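You operate a simulated robot arm through the tools that you are given. There is no shell and no other tool.

Carry out the task below with a simulated two-armed robot. There is one attempt and no reset: what you move stays moved.

Task
Shut and latch the main valve, vent to zero, open the drain.
Fine: let the air out by the vent button before the drain opens.

Only the result counts: the job must be done as asked and must still hold three seconds after the hand-in. Knocking over, shifting, dropping, spilling or breaking anything else fails it.

Robot
Two 7-joint arms with fingered hands on one trunk that stands fixed in place. Base frame: the origin is at the foot of the trunk, x ahead of it, y to its left, z up. Units: m, degrees, N and s.
The left shoulder is at [0.073, 0.153, 1.284], the right one opposite. With the tool pointing down near the work surface each hand reaches from about 0.42 to 0.86 m from the base axis, measured 20 degrees to its own side. Payload 4 kg a hand.
Tool frame (each hand has its own): the origin (TCP) lies between the finger pads and is the grasp point; the fingertips stand 0.03 m ahead of it; z points along the fingers, y is the line along which they close. The gripper opens to 0.104 m; its body begins 0.035 m behind the TCP. The gripper is a hand of 3 fingers: y runs from the thumb to the fingers, the wrist lies at [-0.015, -0.104, -0.178] in the tool frame, and closing takes about 1.5 s.
Orientation is that of the tool frame in the base frame, as a unit quaternion [x, y, z, w]. With the fingers straight down and the wrist toward the robot, the tool's x, y and z point along [0, 1, 0], [1, 0, 0] and [0, 0, -1] of the base frame.

Tools
- The arms move only by the tool drive_tool. It takes "left_deltas", "right_deltas" or both (then of equal length, played together; a hand with none holds still); each is a list of rows, each an object of numbers (a shift or turn left out is 0, a gripper value left out holds the last): "dx", "dy", "dz": the shift along the base's x, y, z in units of 50 mm (1.0 is 50 mm); "ax", "ay", "az": the turn, a rotation vector about the base's x, y, z in units of 5 degrees (1.0 is 5 degrees). In form: [{"dx": .., "dy": .., "dz": .., "ax": .., "ay": .., "az": ..}, ...]. A call has 1 to 20 rows; each row shifts and turns the commanded pose from where the row before left it. "left_jaw" and "right_jaw" are, for a hand that has rows, the opening, from 0 (shut) to 1 (fully open), set as the call begins (left out, the last holds). A call with a number of a shift or a turn outside -1 to 1 is refused whole. A row lasts 0.2 s, in which the tool goes at most 0.05 m and 8.6 degrees; a call with a longer step from one row to the next is refused whole, and so is a gripper value outside its range. A pose out of reach is approached as far as the arm can. The call stops where the force on the tool passes 50 N (or 10 N more than at its start, if that is more) or the arm is blocked; 0.2 s more then pass. The fingers move at their own pace (about 0.153 m/s each) and stop on an object; they squeeze with about 22 N. The grip force told is the motor's: it shows also when the fingers shut on nothing. Time passes only in rows, and 0.2 s behind the last, so rows that do not move let the fingers close. The reply holds the time, the measured pose of the TCP, the force on the tool along the base axes, the opening and the grip force, in the units named above and with some noise, with the torque about the TCP (base axes, N m) and any sound that the robot's microphone picked up.
- Cameras (640 x 400 px; columns grow to the right, rows downward): "scene" is now at [0.1331, -0.0306, 1.5062]; the picture's right is [-0.34, -0.94, -0.00], its down [-0.59, 0.22, -0.78] and it looks along [0.73, -0.27, -0.63] (base axes); focal length 328 px, centre (320, 200). "left" rides on the left gripper at [-0.064, -0.094, -0.117] in its tool frame; the picture's right is [-0.72, -0.33, 0.61], its down [0.64, -0.65, 0.41] and it looks along [0.27, 0.68, 0.68] (tool axes); focal length 238 px, centre (320, 200). "right" rides on the right gripper at [0.064, -0.094, -0.117] in its tool frame; the picture's right is [-0.72, 0.33, -0.61], its down [-0.64, -0.65, 0.40] and it looks along [-0.27, 0.68, 0.68] (tool axes); focal length 238 px, centre (320, 200). There is no depth. A picture from a camera that has moved, and an enlarged one, comes with that camera's place and axes in the base frame and with its lens.
- camera(camera): a new picture of that camera. It takes no simulated time.
- raise_lower(by): slides the trunk up (or, below 0, down) by that many m; the arms and the scene camera ride with it, the base frame stays. It gives what a move gives, with no picture.
- finger_targets(index, middle, thumb_bend, thumb_turn, hand): sets how far each is bent, from 0 (flat) to 100 (curled in); at 30 the hand is open as for a grip, at 70 the pads meet at the TCP. One left out holds its place. A second passes; each finger stops where it meets its share of the squeeze, and holds until it gets a number again. A gripper value or a shape takes the hand back. It gives what a move gives, with no picture; readings hold the bend of each and the force on the fingers (four entries, about 0 where the hand has none), thumb and palm. thumb_turn goes from beside the hand (0) to across from the fingers (100), as for a grip.
- hand_shape(shape, hand): the hand has 3 fingers and takes this shape, open, in about a second: jaw (thumb against the fingers, like two jaws); tri (thumb and two fingers); tip (a fingertip pinch); poke (one finger out to press); point (the index stretched); flat (the hand flat); cup (the hand cupped); fist (a fist). The gripper value then closes the fingers along that shape, each until it touches; the sizes above hold for jaw. It gives what a move gives, with no picture.
- turn_head(pan, tilt): turns the head with the scene camera to pan (to the left, within 86 degrees either way) and tilt (down, from -29 to 69), counted from straight ahead of the robot. It gives what a move gives.
- enlarge(camera, box): a new picture of the part [left, top, right, bottom] of that camera's present view, enlarged. It takes no simulated time.
- finish_job(): hands the job in; it is judged then, once.

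Places have to be worked out from the pictures, the camera data and where the tool is seen. Open the grippers and draw the arms clear of the work before you hand the job in, unless the task says otherwise.

The tools are called after ">>>" as name(argument=value, ...) on one line, values as JSON. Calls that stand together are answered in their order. drive_tool: Moves the arms, as the interface text tells. Its arguments: {"type":"object","properties":{"left_deltas":{"type":"array"},"left_jaw":{"type":"number"},"right_deltas":{"type":"array"},"right_jaw":{"type":"number"}},"required":[]} The other tools are called the same way: raise_lower (by) moves the trunk up or down; hand_shape (shape, hand) gives the hand a shape; finger_targets (index, middle, thumb_bend, thumb_turn, hand) moves the fingers one by one; turn_head (pan, tilt) turns the head that bears the scene camera; camera (camera) takes a picture; enlarge (camera, box) takes an enlarged picture of a part of a camera's view; finish_job () hands the job in.

At the start:

```text
clock: 0.0
left_tcp_pos: [0.4925, 0.0651, 1.3091]
left_tcp_rot: [0.707, 0.707, 0.0, -0.001]
left_ft_force: [-0.3, 0.3, -0.1]
left_wrist_torque: [-0.03, -0.01, -0.01]
left_grip_width: 0.1037
left_gripper_force: 0.1
left_shape: jaw
left_bend: [30.0, 30.0, 30.0, 98.0]
left_finger forces: [0.1, 0.0, 0.1, 0.1, 0.0, 0.0]
right_tcp_pos: [0.4416, -0.3865, 1.282]
right_tcp_rot: [0.707, 0.708, 0.0, 0.0]
right_ft_force: [0.6, 0.1, 0.3]
right_wrist_torque: [-0.04, -0.04, 0.01]
right_grip_width: 0.1035
right_gripper_force: 0.0
right_shape: jaw
right_bend: [30.0, 30.0, 30.0, 98.0]
right_finger forces: [0.0, 0.1, 0.0, 0.1, 0.1, 0.1]
trunk travel left (down, up): [-0.7, 0.24]
head pan, tilt (commanded): [-20.2, 39.1]
```

scene: 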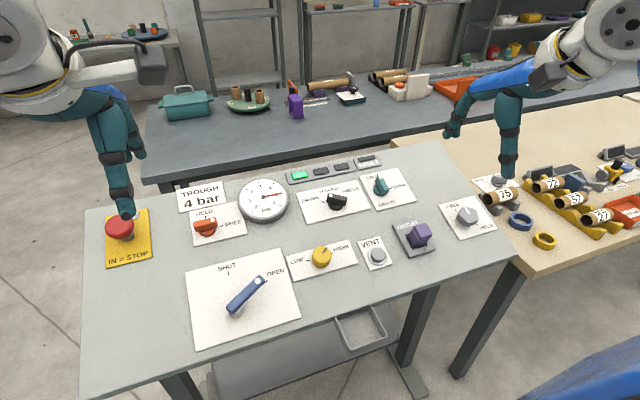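
right: 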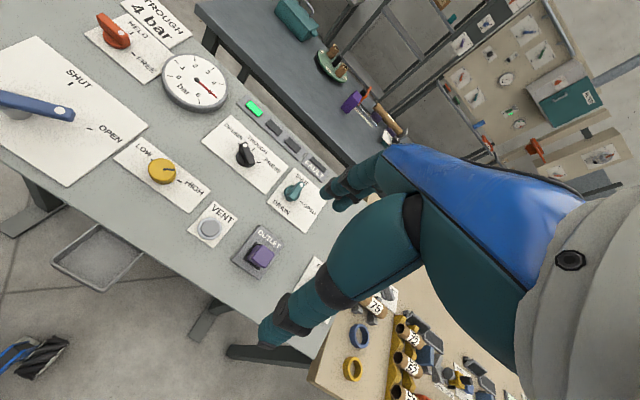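
left: 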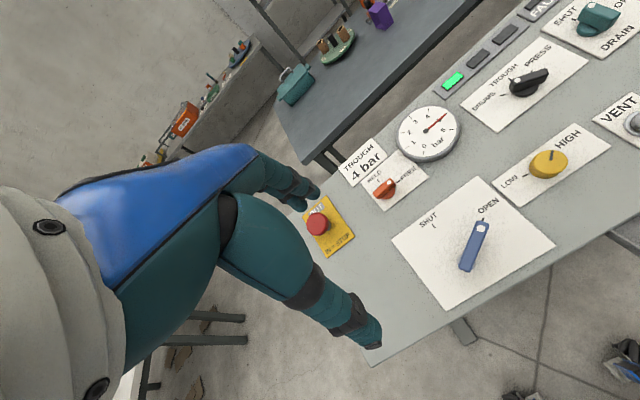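

The panel shows a blue main-valve lever (SHUT/OPEN), a VENT button, an orange switch, a drain knob (green), etc. I'll zoom in to read the labels before touching anything.

>>> enlarge(camera="scene", box=[180, 240, 320, 350])

>>> enlarge(camera="scene", box=[280, 150, 440, 280])

>>> enlarge(camera="scene", box=[160, 160, 300, 250])

>>> enlarge(camera="scene", box=[380, 180, 520, 270])

```text
3.64 times, centred on (250, 295) of scene
camera zoom: at [0.1331, -0.0306, 1.5062], right [-0.34, -0.94, 0.0], down [-0.59, 0.22, -0.78], along [0.73, -0.27, -0.63], focal length 1191 px, centre (574, -146)
```

zoom: 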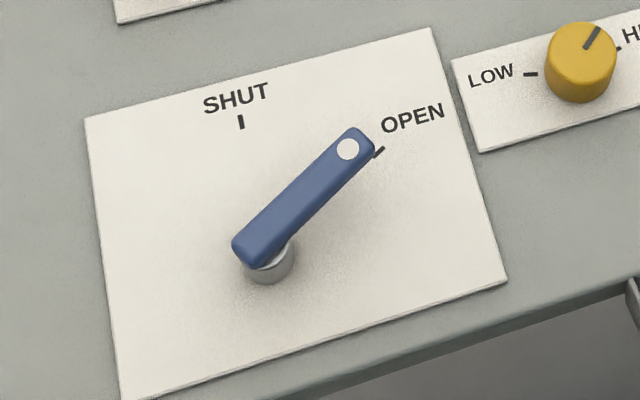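

```text
3.08 times, centred on (360, 215) of scene
camera zoom: at [0.1331, -0.0306, 1.5062], right [-0.34, -0.94, 0.0], down [-0.59, 0.22, -0.78], along [0.73, -0.27, -0.63], focal length 1008 px, centre (197, 154)
```

zoom: 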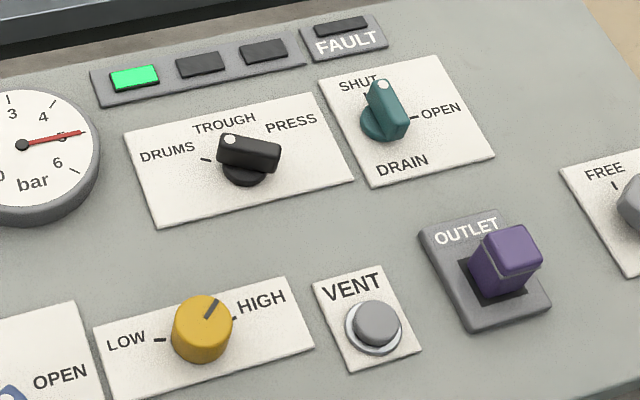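

```text
4.44 times, centred on (230, 205) of scene
camera zoom: at [0.1331, -0.0306, 1.5062], right [-0.34, -0.94, 0.0], down [-0.59, 0.22, -0.78], along [0.73, -0.27, -0.63], focal length 1456 px, centre (720, 178)
```

zoom: 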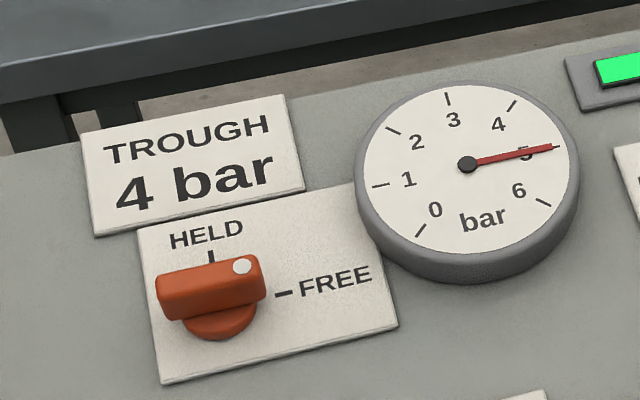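

```text
4.44 times, centred on (450, 225) of scene
camera zoom: at [0.1331, -0.0306, 1.5062], right [-0.34, -0.94, 0.0], down [-0.59, 0.22, -0.78], along [0.73, -0.27, -0.63], focal length 1456 px, centre (-258, 89)
```

zoom: 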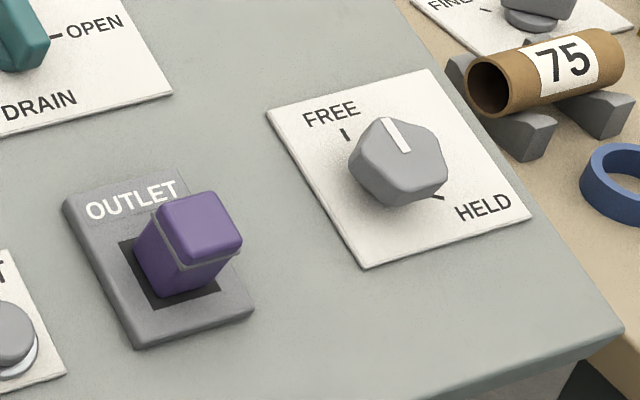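

Next I'll check the two HELD/FREE controls and their pointers from the wrist cameras, since one of them may be the latch.

>>> enlarge(camera="left", box=[330, 90, 490, 220])

>>> enlarge(camera="left", box=[380, 130, 640, 320])

>>> enlarge(camera="right", box=[60, 0, 240, 120])

>>> enlarge(camera="right", box=[170, 80, 340, 300])

>>> enlarge(camera="scene", box=[440, 120, 640, 260])

```text
3.08 times, centred on (410, 155) of left
camera zoom: at [0.3995, 0.0007, 1.4266], right [-0.33, -0.72, -0.61], down [-0.65, 0.64, -0.4], along [0.68, 0.27, -0.68], focal length 733 px, centre (43, 338)
```

zoom: 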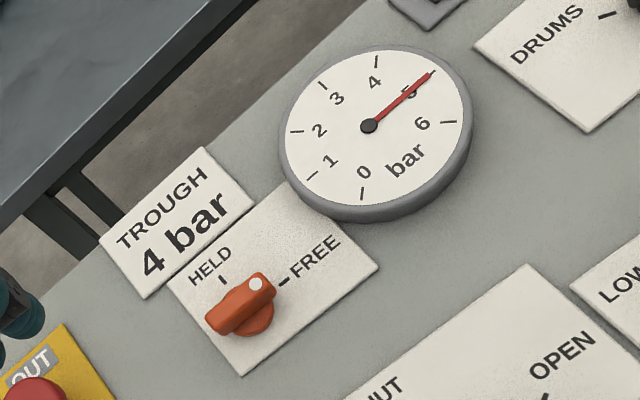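

```text
2.11 times, centred on (510, 225) of left
camera zoom: at [0.3995, 0.0007, 1.4266], right [-0.33, -0.72, -0.61], down [-0.65, 0.64, -0.4], along [0.68, 0.27, -0.68], focal length 502 px, centre (-80, 147)
```

zoom: 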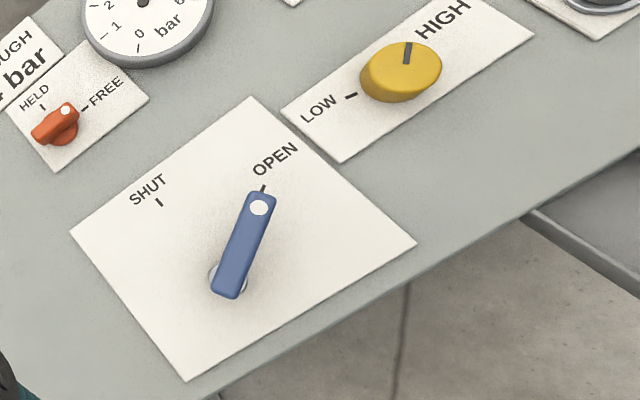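

```text
3.33 times, centred on (150, 60) of right
camera zoom: at [0.3488, -0.3223, 1.3971], right [0.33, -0.72, 0.61], down [-0.65, -0.64, -0.4], along [0.68, -0.27, -0.68], focal length 794 px, centre (887, 667)
```

zoom: 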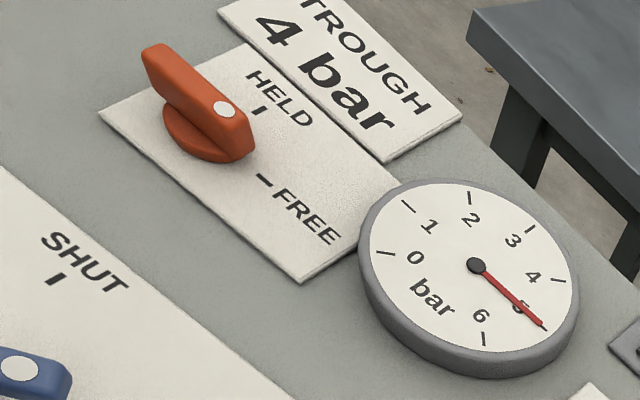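

```text
1.82 times, centred on (255, 190) of right
camera zoom: at [0.3488, -0.3223, 1.3971], right [0.33, -0.72, 0.61], down [-0.65, -0.64, -0.4], along [0.68, -0.27, -0.68], focal length 433 px, centre (438, 218)
```

zoom: 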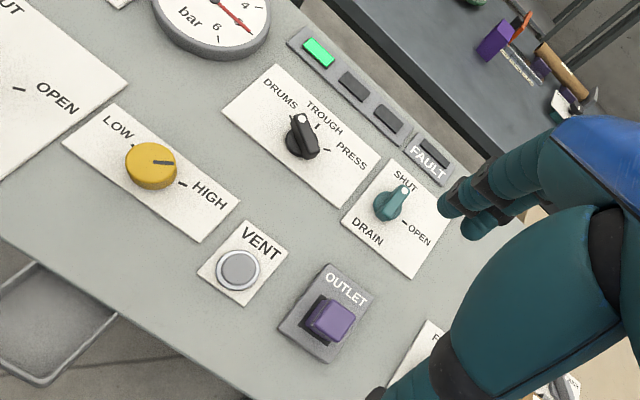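

```text
2.86 times, centred on (540, 190) of scene
camera zoom: at [0.1331, -0.0306, 1.5062], right [-0.34, -0.94, 0.0], down [-0.59, 0.22, -0.78], along [0.73, -0.27, -0.63], focal length 936 px, centre (-309, 229)
```

zoom: 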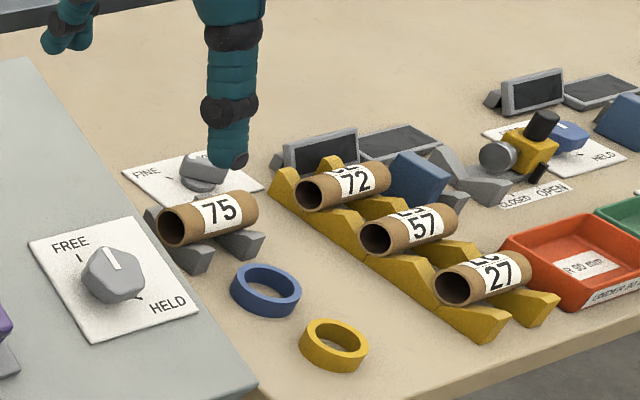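

From triangulating between the cameras, the panel is tilted about 20° toward the robot. The lever's tip is near (0.55,-0.05,0.98), the vent near (0.553,-0.325,0.94), and the orange knob, currently at FREE, near (0.715,0.024). Two controls are marked HELD/FREE, so I'll look for clues about which one latches the valve.

>>> enlarge(camera="right", box=[380, 0, 640, 180])

>>> enlarge(camera="scene", box=[430, 130, 530, 250])

>>> enlarge(camera="scene", box=[540, 120, 640, 190])

>>> enlarge(camera="scene", box=[80, 180, 170, 280])

```text
2.22 times, centred on (510, 90) of right
camera zoom: at [0.3488, -0.3223, 1.3971], right [0.33, -0.72, 0.61], down [-0.65, -0.64, -0.4], along [0.68, -0.27, -0.68], focal length 530 px, centre (-102, 444)
```

zoom: 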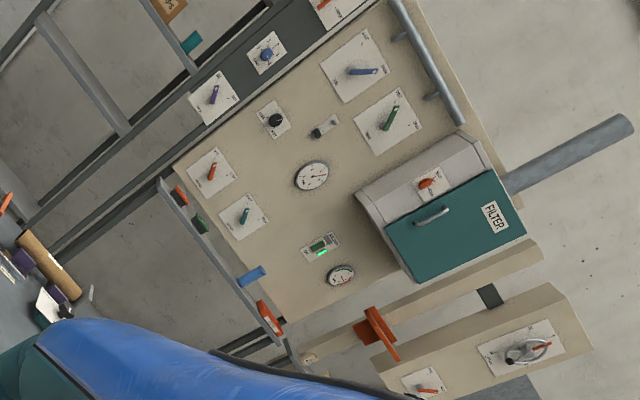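

```text
3.33 times, centred on (480, 190) of scene
camera zoom: at [0.1331, -0.0306, 1.5062], right [-0.34, -0.94, 0.0], down [-0.59, 0.22, -0.78], along [0.73, -0.27, -0.63], focal length 1092 px, centre (-213, 233)
```

zoom: 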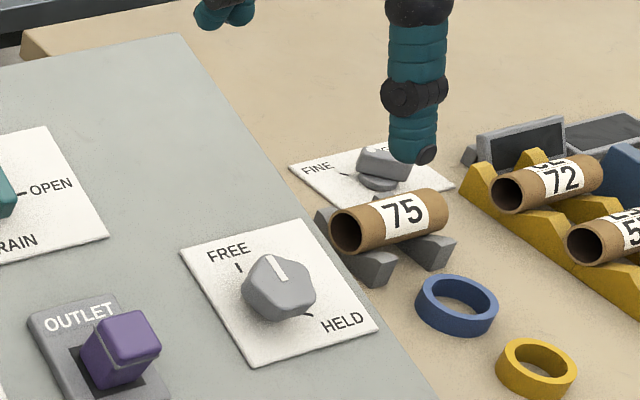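

```text
5.71 times, centred on (590, 155) of scene
camera zoom: at [0.1331, -0.0306, 1.5062], right [-0.34, -0.94, 0.0], down [-0.59, 0.22, -0.78], along [0.73, -0.27, -0.63], focal length 1872 px, centre (-1223, 457)
```

zoom: 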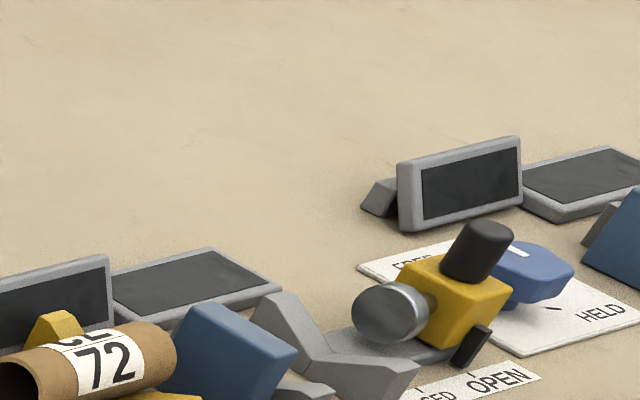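

```text
4.00 times, centred on (125, 230) of scene
camera zoom: at [0.1331, -0.0306, 1.5062], right [-0.34, -0.94, 0.0], down [-0.59, 0.22, -0.78], along [0.73, -0.27, -0.63], focal length 1310 px, centre (1100, 80)
```

zoom: 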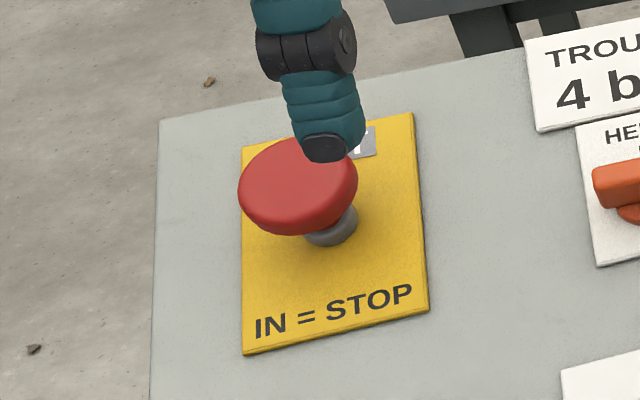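

I take the orange HELD/FREE knob beside the main-valve plate to be the latch, because the grey one sits with the OUTLET. I'll start with the lever: close the left fingers, pitch the hand 20° to match the panel, and hover to the right of the lever.

>>> drive_tool(left_deltas=[{"dx": 0.02, "dy": -0.42, "dz": -0.5, "ay": -0.5}, {"dx": 0.02, "dy": -0.42, "dz": -0.5, "ay": -0.5}, {"dx": 0.02, "dy": -0.42, "dz": -0.5, "ay": -0.5}, {"dx": 0.02, "dy": -0.42, "dz": -0.5, "ay": -0.5}, {"dx": 0.02, "dy": -0.42, "dz": -0.5, "ay": -0.5}, {"dx": 0.02, "dy": -0.42, "dz": -0.5, "ay": -0.5}, {"dx": 0.02, "dy": -0.42, "dz": -0.5, "ay": -0.5}, {"dx": 0.02, "dy": -0.42, "dz": -0.5, "ay": -0.5}], left_jaw=0)

>>> camera(camera="scene")

>>> camera(camera="left")

>>> camera(camera="right")

```text
clock: 1.8
left_tcp_pos: [0.5006, -0.1034, 1.1086]
left_tcp_rot: [0.696, 0.697, 0.124, 0.123]
left_ft_force: [-0.6, 0.3, 0.8]
left_wrist_torque: [0.0, -0.03, 0.02]
left_grip_width: 0.0
left_gripper_force: 22.0
left_shape: jaw
left_bend: [70.0, 70.0, 45.0, 100.0]
left_finger forces: [0.0, 0.0, 0.1, 0.0, 0.0, 0.0]
right_tcp_pos: [0.4417, -0.3866, 1.2824]
right_tcp_rot: [0.706, 0.708, 0.001, 0.0]
right_ft_force: [-0.2, 0.2, 1.0]
right_wrist_torque: [0.0, -0.03, -0.01]
right_grip_width: 0.1037
right_gripper_force: 0.1
right_shape: jaw
right_bend: [30.0, 30.0, 30.0, 98.0]
right_finger forces: [0.0, 0.1, 0.0, 0.0, 0.0, 0.1]
trunk travel left (down, up): [-0.7, 0.24]
head pan, tilt (commanded): [-20.2, 39.1]
```

```text
taken
camera scene: at [0.1334, -0.0332, 1.5062], right [-0.34, -0.94, 0.0], down [-0.59, 0.22, -0.77], along [0.73, -0.27, -0.63], focal length 328 px, centre (320, 200)
```

scene: 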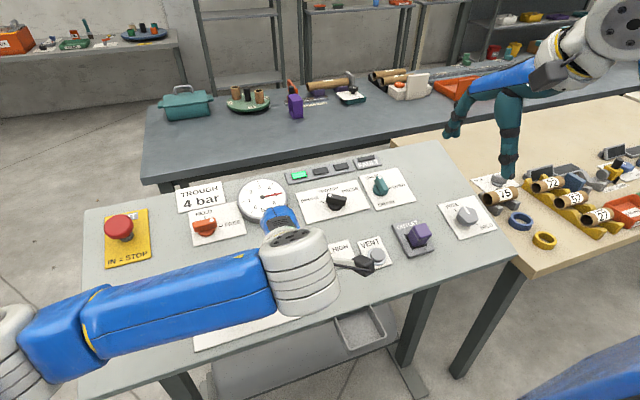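

```text
taken
camera left: at [0.3723, -0.1675, 1.187], right [-0.1, -0.72, -0.69], down [-0.48, 0.64, -0.6], along [0.87, 0.27, -0.4], focal length 238 px, centre (320, 200)
```

left: 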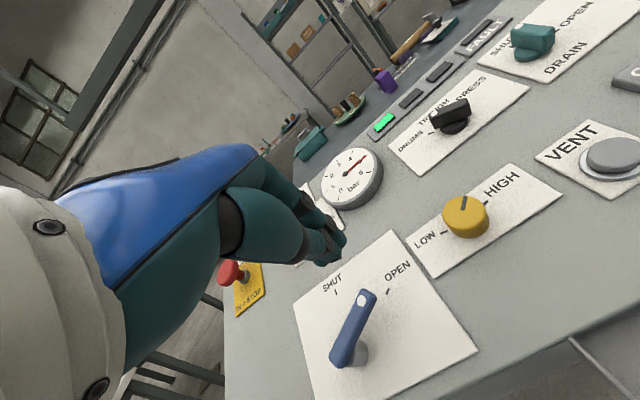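

```text
taken
camera right: at [0.3476, -0.3232, 1.3973], right [0.33, -0.72, 0.61], down [-0.65, -0.64, -0.41], along [0.68, -0.27, -0.68], focal length 238 px, centre (320, 200)
```

right: 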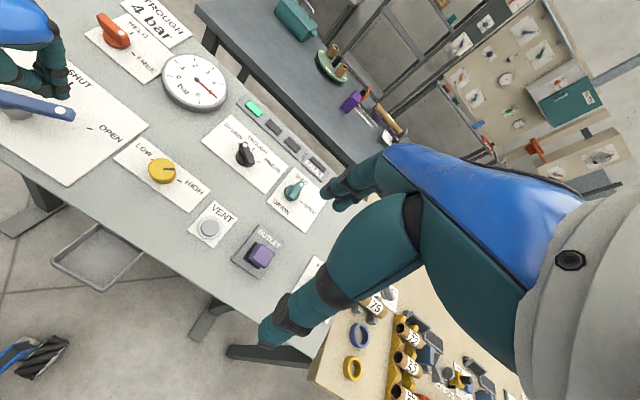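

The closed fingers are hovering and lever, vent and drain are all in view, but the left forearm hides the lever from the scene camera. I'll yaw the right hand so its camera watches the lever, and lower the left hand partway.

>>> drive_tool(left_deltas=[{"dz": -0.2}, {"dz": -0.2}, {"dz": -0.2}, {"dz": -0.2}, {"dz": -0.2}, {"dz": -0.2}, {"dz": 0}, {"dz": 0}, {"dz": 0}], right_deltas=[{"az": 1}, {"az": 1}, {"az": 1}, {"az": 1}, {"az": 1}, {"az": 1}, {"az": 1}, {"az": 1}, {"az": 1}])

>>> camera(camera="right")

>>> camera(camera="left")

```text
clock: 3.8
left_tcp_pos: [0.499, -0.1018, 1.0493]
left_tcp_rot: [0.696, 0.696, 0.123, 0.123]
left_ft_force: [0.0, 0.8, -0.4]
left_wrist_torque: [0.0, 0.01, 0.01]
left_grip_width: 0.0
left_gripper_force: 22.3
left_shape: jaw
left_bend: [70.0, 70.0, 45.0, 100.0]
left_finger forces: [0.0, 0.1, 0.1, 0.1, 0.0, 0.0]
right_tcp_pos: [0.4433, -0.3844, 1.2816]
right_tcp_rot: [0.381, 0.925, 0.001, -0.001]
right_ft_force: [0.7, 0.1, 0.4]
right_wrist_torque: [-0.01, 0.04, -0.01]
right_grip_width: 0.1035
right_gripper_force: 0.1
right_shape: jaw
right_bend: [30.0, 30.0, 30.0, 98.0]
right_finger forces: [0.1, 0.0, 0.0, 0.0, 0.0, 0.0]
trunk travel left (down, up): [-0.7, 0.24]
head pan, tilt (commanded): [-20.2, 39.1]
```

```text
taken
camera right: at [0.3302, -0.4079, 1.3972], right [0.74, -0.28, 0.61], down [-0.01, -0.91, -0.41], along [0.67, 0.3, -0.68], focal length 238 px, centre (320, 200)
```

right: 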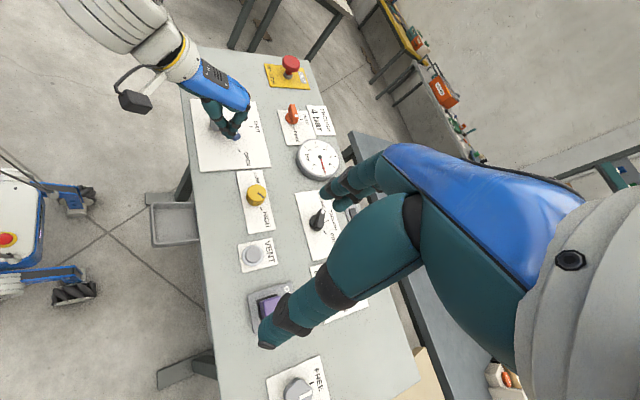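

```text
taken
camera left: at [0.3716, -0.1666, 1.1274], right [-0.1, -0.72, -0.69], down [-0.48, 0.64, -0.6], along [0.87, 0.27, -0.4], focal length 238 px, centre (320, 200)
```

left: 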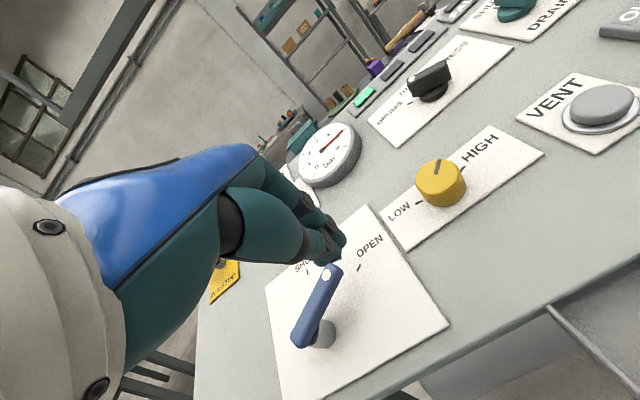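

>>> enlarge(camera="right", box=[170, 50, 300, 190])

>>> enlarge(camera="left", box=[240, 200, 400, 370])

```text
2.86 times, centred on (235, 120) of right
camera zoom: at [0.3302, -0.4079, 1.3972], right [0.74, -0.28, 0.61], down [-0.01, -0.91, -0.41], along [0.67, 0.3, -0.68], focal length 681 px, centre (563, 429)
```

zoom: 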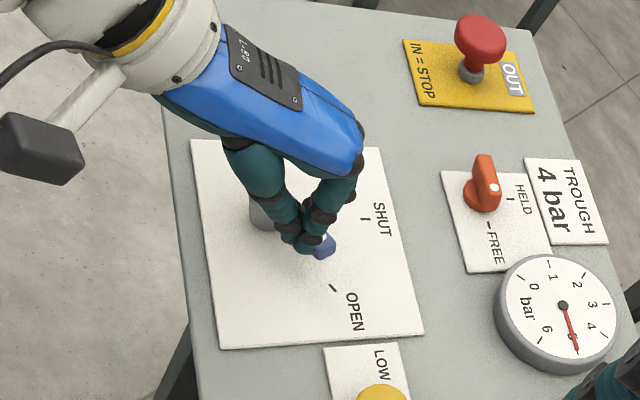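

```text
2.35 times, centred on (320, 285) of left
camera zoom: at [0.3716, -0.1666, 1.1274], right [-0.1, -0.72, -0.69], down [-0.48, 0.64, -0.6], along [0.87, 0.27, -0.4], focal length 561 px, centre (320, 0)
```

zoom: 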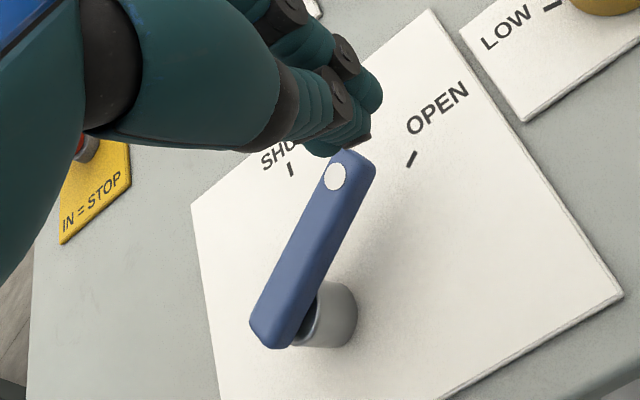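

By my estimate the lever's dot is at (0.548,-0.055,0.978) and its right-hand side is free. I'll bring the closed fingertips down beside it, about 2 cm above the plate.

>>> drive_tool(left_deltas=[{"dx": 0.04, "dy": 0.1, "dz": -0.4}, {"dx": 0.04, "dy": 0.1, "dz": -0.4}, {"dx": 0.04, "dy": 0.1, "dz": -0.4}, {"dx": 0.05, "dy": 0.12, "dz": -0.4}, {"dz": 0}])

>>> enlarge(camera="right", box=[170, 50, 300, 190])

>>> enlarge(camera="left", box=[200, 180, 400, 380])

```text
clock: 5.0
left_tcp_pos: [0.5082, -0.0804, 0.9695]
left_tcp_rot: [0.697, 0.696, 0.123, 0.123]
left_ft_force: [0.7, -0.3, 0.0]
left_wrist_torque: [-0.03, 0.02, 0.0]
left_grip_width: 0.0
left_gripper_force: 22.1
left_shape: jaw
left_bend: [70.0, 70.0, 45.0, 100.0]
left_finger forces: [0.0, 0.0, 0.0, 0.0, 0.0, 0.1]
right_tcp_pos: [0.441, -0.3863, 1.2823]
right_tcp_rot: [0.382, 0.924, 0.0, -0.002]
right_ft_force: [-0.2, 0.5, 0.4]
right_wrist_torque: [-0.04, 0.01, -0.02]
right_grip_width: 0.1036
right_gripper_force: 0.0
right_shape: jaw
right_bend: [30.0, 30.0, 30.0, 98.0]
right_finger forces: [0.0, 0.0, 0.1, 0.0, 0.0, 0.1]
trunk travel left (down, up): [-0.7, 0.24]
head pan, tilt (commanded): [-20.2, 39.1]
```

```text
2.86 times, centred on (235, 120) of right
camera zoom: at [0.33, -0.4077, 1.3972], right [0.74, -0.28, 0.61], down [-0.01, -0.91, -0.41], along [0.67, 0.3, -0.68], focal length 681 px, centre (563, 429)
```

zoom: 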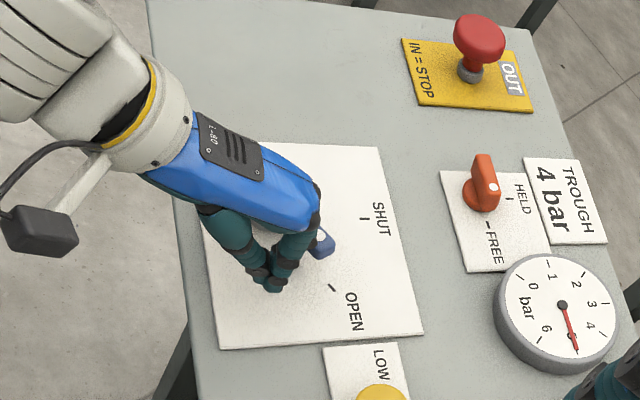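

```text
2.00 times, centred on (300, 280) of left
camera zoom: at [0.3797, -0.1455, 1.0474], right [-0.1, -0.72, -0.69], down [-0.48, 0.64, -0.6], along [0.87, 0.27, -0.4], focal length 477 px, centre (360, 40)
```

zoom: 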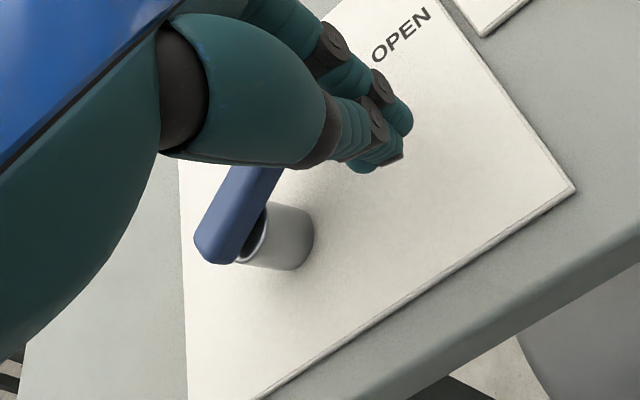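

The fingertips are beside the lever on its right, just above the plate. Now I'll sweep them along the lever's arc toward SHUT.

>>> drive_tool(left_deltas=[{"dx": 0.23, "dy": 0.18, "dz": 0.083}, {"dx": 0.23, "dy": 0.18, "dz": 0.083}, {"dx": 0.165, "dy": 0.085, "dz": 0.06}, {"dx": 0.165, "dy": 0.085, "dz": 0.06}, {"dx": 0.133, "dy": 0.14, "dz": 0.049}, {"dx": 0.133, "dy": 0.14, "dz": 0.049}])

>>> enlarge(camera="right", box=[170, 50, 300, 190])

>>> enlarge(camera="left", box=[200, 180, 400, 380])

```text
clock: 6.4
left_tcp_pos: [0.5607, -0.0396, 0.9875]
left_tcp_rot: [0.697, 0.696, 0.123, 0.123]
left_ft_force: [-0.1, 0.0, 0.4]
left_wrist_torque: [-0.03, 0.0, 0.02]
left_grip_width: 0.0
left_gripper_force: 21.7
left_shape: jaw
left_bend: [70.0, 70.0, 45.0, 100.0]
left_finger forces: [0.0, 0.0, 0.0, 0.0, 0.0, 0.0]
right_tcp_pos: [0.4411, -0.3853, 1.2816]
right_tcp_rot: [0.382, 0.924, -0.001, -0.001]
right_ft_force: [0.3, -0.8, -0.4]
right_wrist_torque: [-0.01, 0.0, -0.02]
right_grip_width: 0.1034
right_gripper_force: 0.0
right_shape: jaw
right_bend: [30.0, 30.0, 30.0, 98.0]
right_finger forces: [0.0, 0.0, 0.0, 0.0, 0.0, 0.0]
trunk travel left (down, up): [-0.7, 0.24]
head pan, tilt (commanded): [-20.2, 39.1]
```

```text
2.86 times, centred on (235, 120) of right
camera zoom: at [0.3301, -0.4072, 1.3973], right [0.74, -0.28, 0.61], down [-0.01, -0.91, -0.41], along [0.67, 0.3, -0.68], focal length 681 px, centre (563, 429)
```

zoom: 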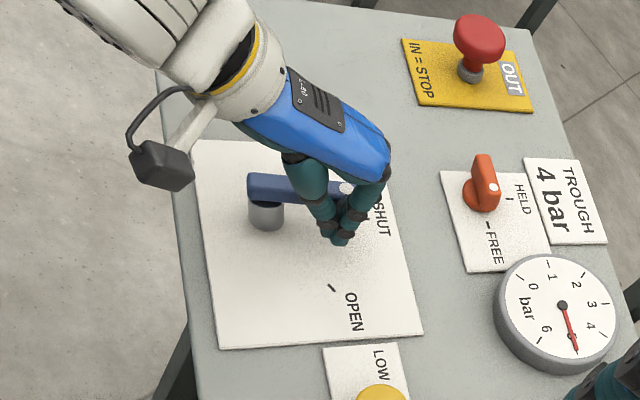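

```text
2.00 times, centred on (300, 280) of left
camera zoom: at [0.433, -0.1043, 1.0665], right [-0.1, -0.72, -0.69], down [-0.48, 0.64, -0.6], along [0.87, 0.27, -0.4], focal length 477 px, centre (360, 40)
```

zoom: 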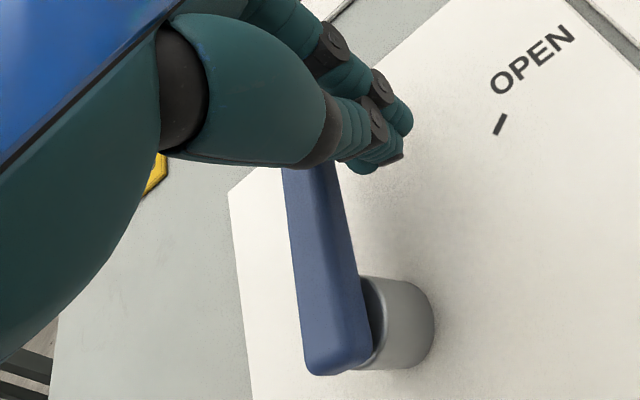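

The lever has swung close to SHUT with little resistance. I'll continue the arc gently until the fingers feel the end stop.

>>> drive_tool(left_deltas=[{"dx": 0.06, "dy": 0.1, "dz": 0.022}, {"dx": 0.04, "dy": 0.1, "dz": 0.015}, {"dx": 0.03, "dy": 0.1, "dz": 0.01}, {"dy": 0.08}])

>>> enlarge(camera="right", box=[170, 50, 300, 190])

>>> enlarge(camera="left", box=[200, 180, 400, 380])

```text
clock: 7.4
left_tcp_pos: [0.5668, -0.0258, 0.9918]
left_tcp_rot: [0.697, 0.695, 0.123, 0.123]
left_ft_force: [-1.3, -11.1, -1.6]
left_wrist_torque: [-0.14, 0.02, -0.17]
left_grip_width: 0.0
left_gripper_force: 22.2
left_shape: jaw
left_bend: [70.0, 70.0, 45.0, 100.0]
left_finger forces: [0.0, 10.3, 0.0, 0.0, 0.0, 0.0]
right_tcp_pos: [0.4403, -0.3901, 1.2804]
right_tcp_rot: [0.383, 0.924, 0.002, -0.001]
right_ft_force: [-0.6, 0.4, -1.0]
right_wrist_torque: [-0.02, 0.03, 0.03]
right_grip_width: 0.1034
right_gripper_force: 0.2
right_shape: jaw
right_bend: [30.0, 30.0, 30.0, 98.0]
right_finger forces: [0.0, 0.0, 0.1, 0.0, 0.1, 0.1]
trunk travel left (down, up): [-0.7, 0.24]
head pan, tilt (commanded): [-20.2, 39.1]
```

```text
2.86 times, centred on (235, 120) of right
camera zoom: at [0.3295, -0.4131, 1.3957], right [0.74, -0.28, 0.61], down [-0.01, -0.91, -0.41], along [0.67, 0.3, -0.68], focal length 681 px, centre (563, 429)
```

zoom: 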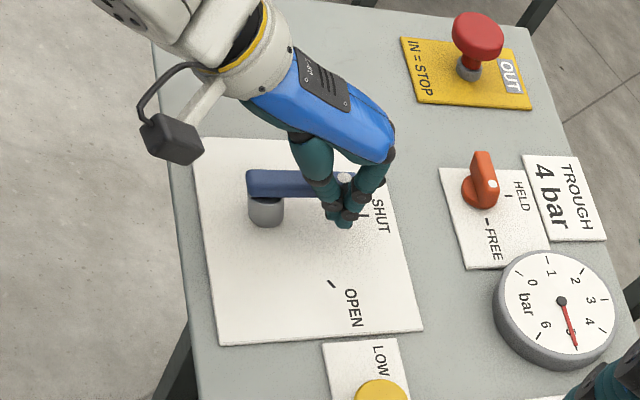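

```text
2.00 times, centred on (300, 280) of left
camera zoom: at [0.4387, -0.091, 1.0691], right [-0.1, -0.72, -0.69], down [-0.47, 0.64, -0.6], along [0.88, 0.27, -0.4], focal length 477 px, centre (360, 40)
```

zoom: 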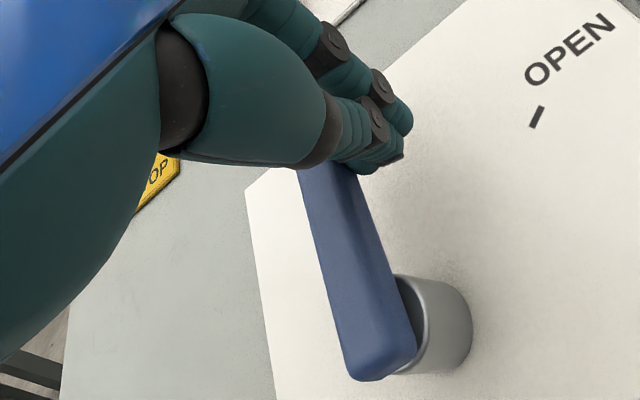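

The fingers are pressing with about 11 N and the lever looks within a few degrees of SHUT. I'll push a bit more to see whether this is the end stop.

>>> drive_tool(left_deltas=[{"dy": 0.1}, {"dy": 0.1}, {"dy": 0.1}])

>>> enlarge(camera="right", box=[170, 50, 300, 190])

>>> enlarge(camera="left", box=[200, 180, 400, 380])

```text
clock: 8.2
left_tcp_pos: [0.5651, -0.0235, 0.992]
left_tcp_rot: [0.702, 0.691, 0.121, 0.122]
left_ft_force: [1.5, -50.5, -3.2]
left_wrist_torque: [-0.58, 0.02, -0.79]
left_grip_width: 0.0
left_gripper_force: 21.7
left_shape: jaw
left_bend: [70.0, 70.0, 45.0, 100.0]
left_finger forces: [0.0, 61.4, 0.0, 0.1, 0.1, 0.0]
right_tcp_pos: [0.442, -0.3985, 1.2779]
right_tcp_rot: [0.382, 0.924, 0.006, -0.002]
right_ft_force: [-0.4, -0.4, 0.3]
right_wrist_torque: [0.0, -0.02, -0.01]
right_grip_width: 0.1038
right_gripper_force: 0.0
right_shape: jaw
right_bend: [30.0, 30.0, 30.0, 98.0]
right_finger forces: [0.0, 0.0, 0.1, 0.0, 0.0, 0.1]
trunk travel left (down, up): [-0.7, 0.24]
head pan, tilt (commanded): [-20.2, 39.1]
```

```text
2.86 times, centred on (235, 120) of right
camera zoom: at [0.3303, -0.4208, 1.3926], right [0.74, -0.28, 0.61], down [-0.01, -0.91, -0.41], along [0.67, 0.3, -0.68], focal length 681 px, centre (563, 429)
```

zoom: 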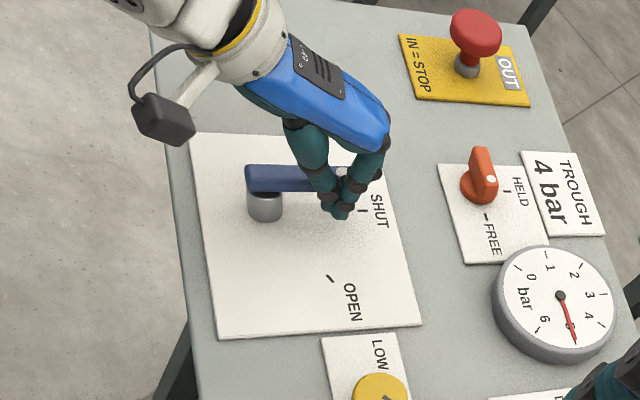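

```text
2.00 times, centred on (300, 280) of left
camera zoom: at [0.4358, -0.0858, 1.0699], right [-0.11, -0.72, -0.69], down [-0.46, 0.65, -0.6], along [0.88, 0.25, -0.41], focal length 477 px, centre (360, 40)
```

zoom: 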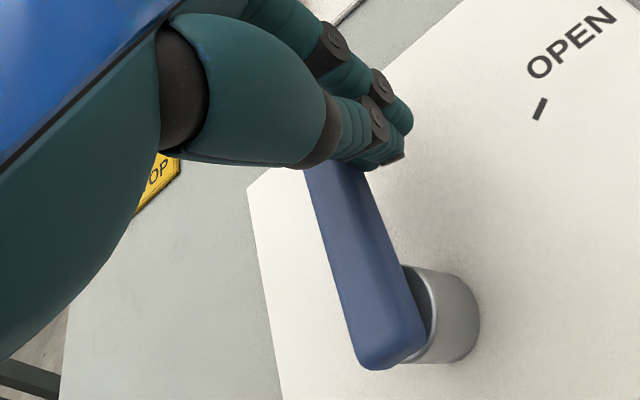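

50 N against an unmoving lever means it is at the hard stop. I'll back off slowly to see whether it stays at SHUT by itself.

>>> drive_tool(left_deltas=[{"dy": -0.3}, {"dy": -0.3}, {"dy": -0.3}, {"dy": -0.3}, {"dy": -0.3}])

>>> enlarge(camera="right", box=[170, 50, 300, 190])

>>> enlarge(camera="left", box=[200, 180, 400, 380])

```text
clock: 9.4
left_tcp_pos: [0.5735, -0.0651, 0.984]
left_tcp_rot: [0.693, 0.698, 0.14, 0.109]
left_ft_force: [0.1, -0.1, 0.1]
left_wrist_torque: [0.01, 0.0, 0.01]
left_grip_width: 0.0001
left_gripper_force: 22.0
left_shape: jaw
left_bend: [70.0, 70.0, 45.0, 100.0]
left_finger forces: [0.0, 0.0, 0.0, 0.0, 0.0, 0.0]
right_tcp_pos: [0.4414, -0.3862, 1.2819]
right_tcp_rot: [0.381, 0.924, 0.001, 0.0]
right_ft_force: [0.1, 0.2, 0.0]
right_wrist_torque: [0.03, 0.01, -0.03]
right_grip_width: 0.1037
right_gripper_force: 0.1
right_shape: jaw
right_bend: [30.0, 30.0, 30.0, 98.0]
right_finger forces: [0.0, 0.0, 0.0, 0.0, 0.0, 0.0]
trunk travel left (down, up): [-0.7, 0.24]
head pan, tilt (commanded): [-20.2, 39.1]
```

```text
2.86 times, centred on (235, 120) of right
camera zoom: at [0.3299, -0.409, 1.3966], right [0.74, -0.28, 0.61], down [-0.01, -0.91, -0.41], along [0.67, 0.3, -0.68], focal length 681 px, centre (563, 429)
```

zoom: 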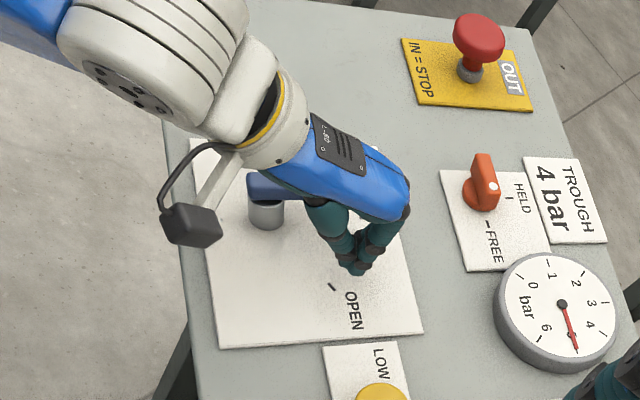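

```text
2.00 times, centred on (300, 280) of left
camera zoom: at [0.4462, -0.1342, 1.0574], right [-0.08, -0.69, -0.72], down [-0.48, 0.66, -0.58], along [0.87, 0.3, -0.39], focal length 477 px, centre (360, 40)
```

zoom: 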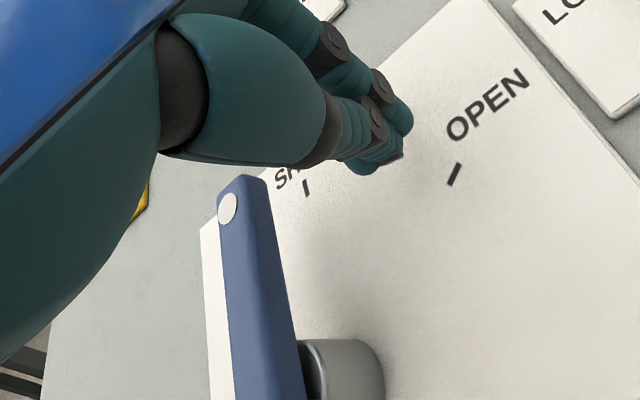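

The lever stays at SHUT without springing back. I'll raise the left hand clear, correct its small tilt drift, open the jaw and move to hover in front of the orange HELD/FREE knob.

>>> drive_tool(left_deltas=[{"dy": -0.1, "dz": 0.7}, {"dz": 0.8}, {"dz": 0.8, "ax": -0.3}, {"dz": 0.5, "ax": -0.24}, {"dx": 0.4, "dy": 0.4}, {"dx": 0.4, "dy": 0.4}, {"dx": 0.4, "dy": 0.4}, {"dx": 0.4, "dy": 0.4}, {"dx": 0.2, "dy": 0.2}], left_jaw=0.7)

>>> camera(camera="left")

>>> camera(camera="scene")

>>> camera(camera="right")

```text
clock: 10.0
left_tcp_pos: [0.5865, -0.0251, 1.032]
left_tcp_rot: [0.681, 0.705, 0.186, 0.072]
left_ft_force: [0.4, -0.1, 0.2]
left_wrist_torque: [0.01, 0.01, 0.01]
left_grip_width: 0.0727
left_gripper_force: 0.0
left_shape: jaw
left_bend: [27.0, 37.0, 58.0, 99.0]
left_finger forces: [0.0, 0.0, 0.0, 0.0, 0.0, 0.0]
right_tcp_pos: [0.4412, -0.389, 1.2804]
right_tcp_rot: [0.383, 0.924, 0.0, -0.001]
right_ft_force: [0.6, -0.1, -0.4]
right_wrist_torque: [-0.03, 0.0, 0.01]
right_grip_width: 0.1037
right_gripper_force: 0.0
right_shape: jaw
right_bend: [30.0, 30.0, 30.0, 98.0]
right_finger forces: [0.0, 0.1, 0.0, 0.0, 0.1, 0.0]
trunk travel left (down, up): [-0.7, 0.24]
head pan, tilt (commanded): [-20.2, 39.1]
stopped in row 3 (left hand): the arm was blocked; the commanded pose is now the measured one
```

```text
taken
camera left: at [0.4624, -0.1068, 1.0959], right [-0.04, -0.61, -0.79], down [-0.51, 0.7, -0.51], along [0.86, 0.38, -0.34], focal length 238 px, centre (320, 200)
```

left: 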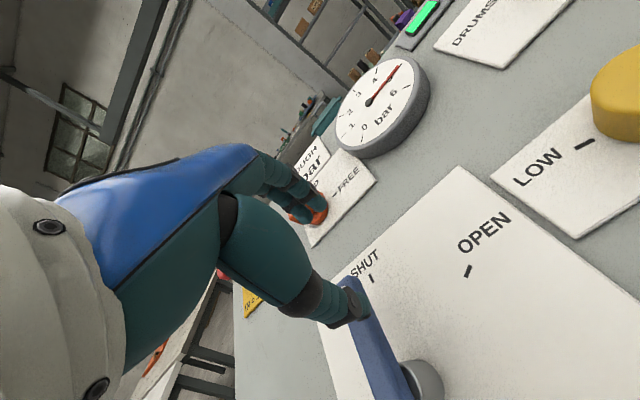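

```text
taken
camera scene: at [0.1335, -0.0356, 1.506], right [-0.34, -0.94, 0.0], down [-0.59, 0.22, -0.77], along [0.73, -0.26, -0.63], focal length 328 px, centre (320, 200)
```

scene: 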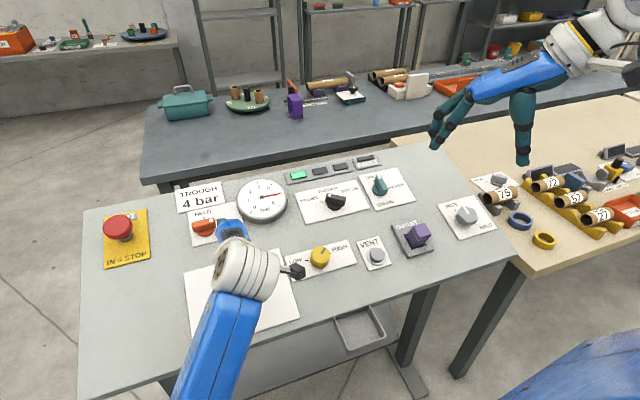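

```text
taken
camera right: at [0.3292, -0.4112, 1.3964], right [0.74, -0.28, 0.61], down [-0.01, -0.91, -0.41], along [0.67, 0.3, -0.68], focal length 238 px, centre (320, 200)
```

right: 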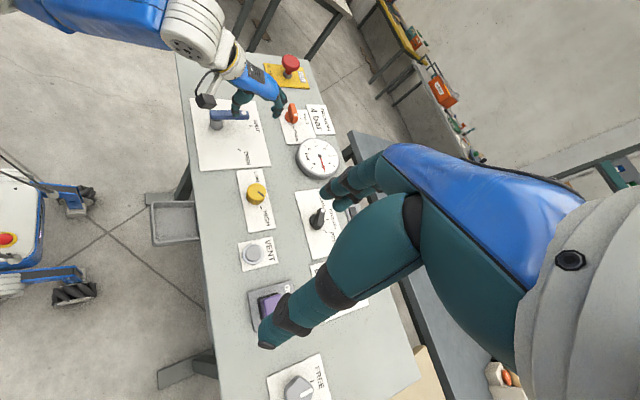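

The call stopped as "blocked" and the hand's tilt drifted, and the elbow seems to have swung. I'll look closely before moving on.

>>> enlarge(camera="right", box=[150, 0, 350, 190])

>>> enlarge(camera="scene", box=[130, 190, 330, 400])

>>> turn_head(pan=10, tilt=55)

>>> camera(camera="scene")

```text
2.11 times, centred on (250, 95) of right
camera zoom: at [0.3292, -0.4112, 1.3964], right [0.74, -0.28, 0.61], down [-0.01, -0.91, -0.41], along [0.67, 0.3, -0.68], focal length 502 px, centre (467, 421)
```

zoom: 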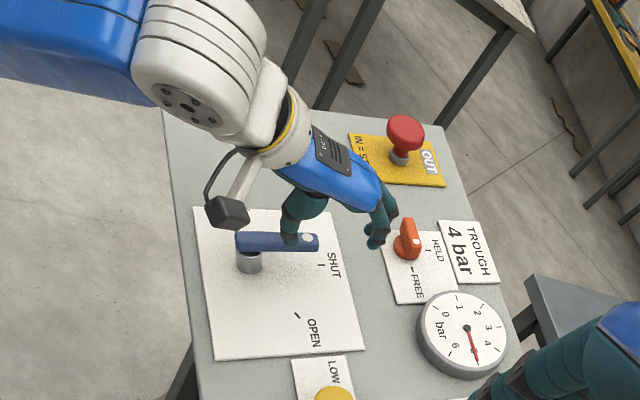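

```text
1.90 times, centred on (230, 295) of scene
camera zoom: at [0.1335, -0.0356, 1.506], right [-0.34, -0.94, 0.0], down [-0.59, 0.22, -0.77], along [0.73, -0.26, -0.63], focal length 624 px, centre (491, 19)
```

zoom: 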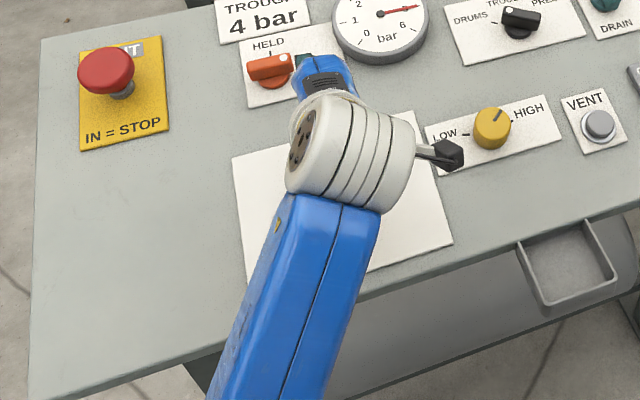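

```text
clock: 11.0
left_tcp_pos: [0.5868, -0.022, 1.033]
left_tcp_rot: [0.681, 0.704, 0.186, 0.073]
left_ft_force: [0.6, 0.1, 0.6]
left_wrist_torque: [0.01, 0.01, -0.05]
left_grip_width: 0.0729
left_gripper_force: 0.0
left_shape: jaw
left_bend: [27.0, 37.0, 58.0, 99.0]
left_finger forces: [0.0, 0.0, 0.1, 0.1, 0.1, 0.1]
right_tcp_pos: [0.441, -0.3869, 1.2824]
right_tcp_rot: [0.383, 0.924, 0.001, 0.0]
right_ft_force: [-0.4, 0.7, 0.5]
right_wrist_torque: [0.02, 0.01, 0.0]
right_grip_width: 0.1036
right_gripper_force: 0.1
right_shape: jaw
right_bend: [30.0, 30.0, 30.0, 98.0]
right_finger forces: [0.1, 0.1, 0.0, 0.0, 0.0, 0.0]
trunk travel left (down, up): [-0.7, 0.24]
head pan, tilt (commanded): [10.0, 55.0]
```

```text
taken
camera scene: at [0.1235, 0.0088, 1.4843], right [0.17, -0.98, 0.0], down [-0.81, -0.14, -0.57], along [0.56, 0.1, -0.82], focal length 328 px, centre (320, 200)
```

scene: 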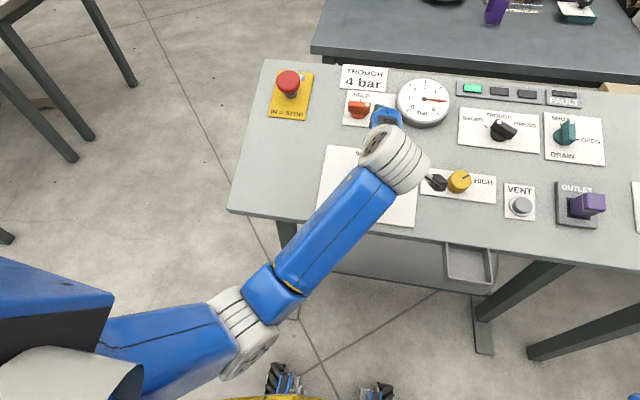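

The lever still points at SHUT and nothing was hit; only the elbow posture changed. I'll raise the left hand straight up while undoing the roughly 10° side tilt.

>>> drive_tool(left_deltas=[{"dz": 0.4}, {"dz": 0.4}, {"dz": 0.4, "ax": -0.5}, {"dz": 0.4, "ax": -0.5}, {"ax": -0.5}, {"ax": -0.5}])

>>> camera(camera="scene")

>>> enlarge(camera="right", box=[150, 0, 350, 190])

```text
clock: 12.5
left_tcp_pos: [0.6058, 0.0345, 1.1035]
left_tcp_rot: [0.654, 0.728, 0.181, 0.099]
left_ft_force: [0.0, 0.7, 0.2]
left_wrist_torque: [-0.03, -0.01, 0.02]
left_grip_width: 0.0728
left_gripper_force: 0.0
left_shape: jaw
left_bend: [27.0, 37.0, 58.0, 99.0]
left_finger forces: [0.0, 0.1, 0.0, 0.0, 0.0, 0.0]
right_tcp_pos: [0.4385, -0.3841, 1.2834]
right_tcp_rot: [0.382, 0.924, 0.0, 0.0]
right_ft_force: [-0.1, 0.9, -0.4]
right_wrist_torque: [-0.03, -0.01, 0.0]
right_grip_width: 0.1038
right_gripper_force: 0.0
right_shape: jaw
right_bend: [30.0, 30.0, 30.0, 98.0]
right_finger forces: [0.0, 0.0, 0.0, 0.0, 0.1, 0.0]
trunk travel left (down, up): [-0.7, 0.24]
head pan, tilt (commanded): [10.0, 55.0]
stopped in row 6 (left hand): the arm was blocked; the commanded pose is now the measured one
```

```text
taken
camera scene: at [0.1236, 0.0104, 1.4842], right [0.17, -0.98, 0.0], down [-0.81, -0.14, -0.57], along [0.56, 0.1, -0.82], focal length 328 px, centre (320, 200)
```

scene: 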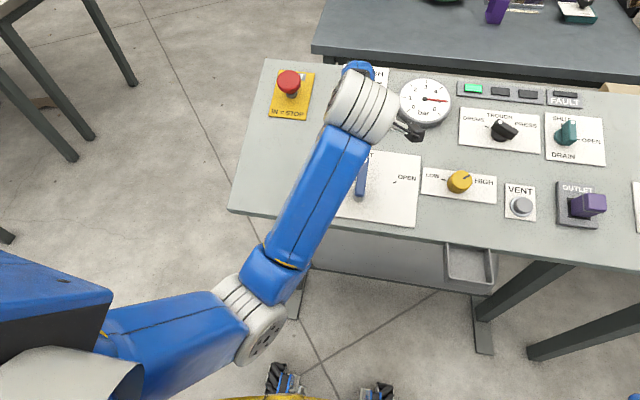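

```text
2.11 times, centred on (250, 95) of right
camera zoom: at [0.327, -0.4054, 1.3987], right [0.74, -0.28, 0.61], down [-0.01, -0.91, -0.4], along [0.67, 0.29, -0.68], focal length 502 px, centre (467, 421)
```

zoom: 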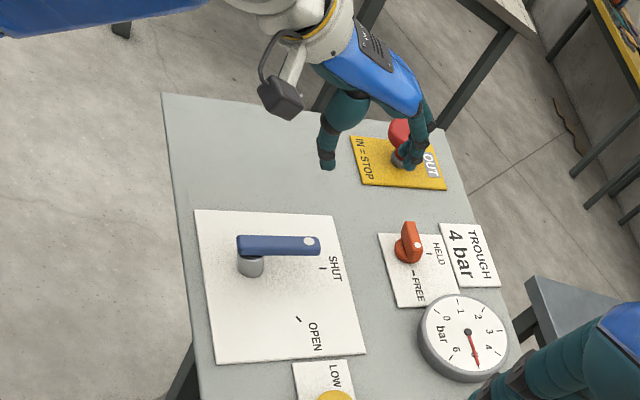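

The lever is clearly at SHUT in this view. The left hand is drifting sideways because the arm is in a cramped elbow posture, so I'll retreat up and to the left, where there is more room, then straighten the hand.

>>> drive_tool(left_deltas=[{"dx": -0.3, "dy": 0.4, "dz": 0.4}, {"dx": -0.3, "dy": 0.4, "dz": 0.4}, {"dx": -0.3, "dy": 0.4, "dz": 0.4}, {"dx": -0.3, "dy": 0.4, "dz": 0.4}, {"dx": -0.3, "dy": 0.4, "dz": 0.4}, {"dz": 0.4}, {"dz": 0}])

>>> camera(camera="scene")

```text
clock: 14.1
left_tcp_pos: [0.5303, 0.1383, 1.2236]
left_tcp_rot: [0.651, 0.729, 0.188, 0.093]
left_ft_force: [0.4, 0.7, 0.0]
left_wrist_torque: [-0.01, 0.04, -0.01]
left_grip_width: 0.0728
left_gripper_force: 0.4
left_shape: jaw
left_bend: [27.0, 37.0, 58.0, 99.0]
left_finger forces: [0.0, 0.0, 0.0, 0.0, 0.0, 0.1]
right_tcp_pos: [0.4392, -0.3853, 1.2837]
right_tcp_rot: [0.382, 0.924, 0.001, 0.0]
right_ft_force: [-0.7, -0.2, -0.6]
right_wrist_torque: [0.02, -0.02, -0.02]
right_grip_width: 0.1038
right_gripper_force: 0.1
right_shape: jaw
right_bend: [30.0, 30.0, 30.0, 98.0]
right_finger forces: [0.0, 0.0, 0.1, 0.0, 0.0, 0.0]
trunk travel left (down, up): [-0.7, 0.24]
head pan, tilt (commanded): [10.0, 55.0]
```

```text
taken
camera scene: at [0.1239, 0.0098, 1.4842], right [0.17, -0.98, 0.0], down [-0.81, -0.14, -0.57], along [0.56, 0.1, -0.82], focal length 328 px, centre (320, 200)
```

scene: 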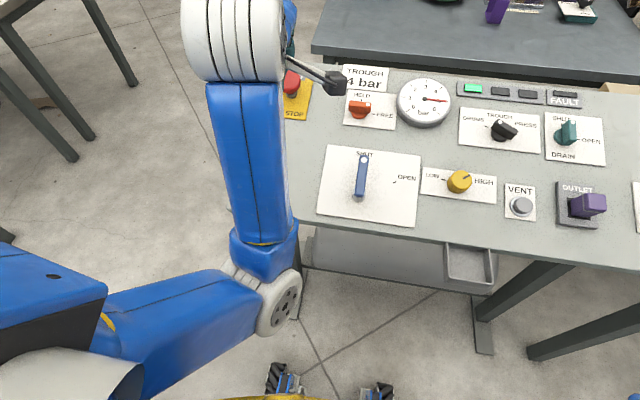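

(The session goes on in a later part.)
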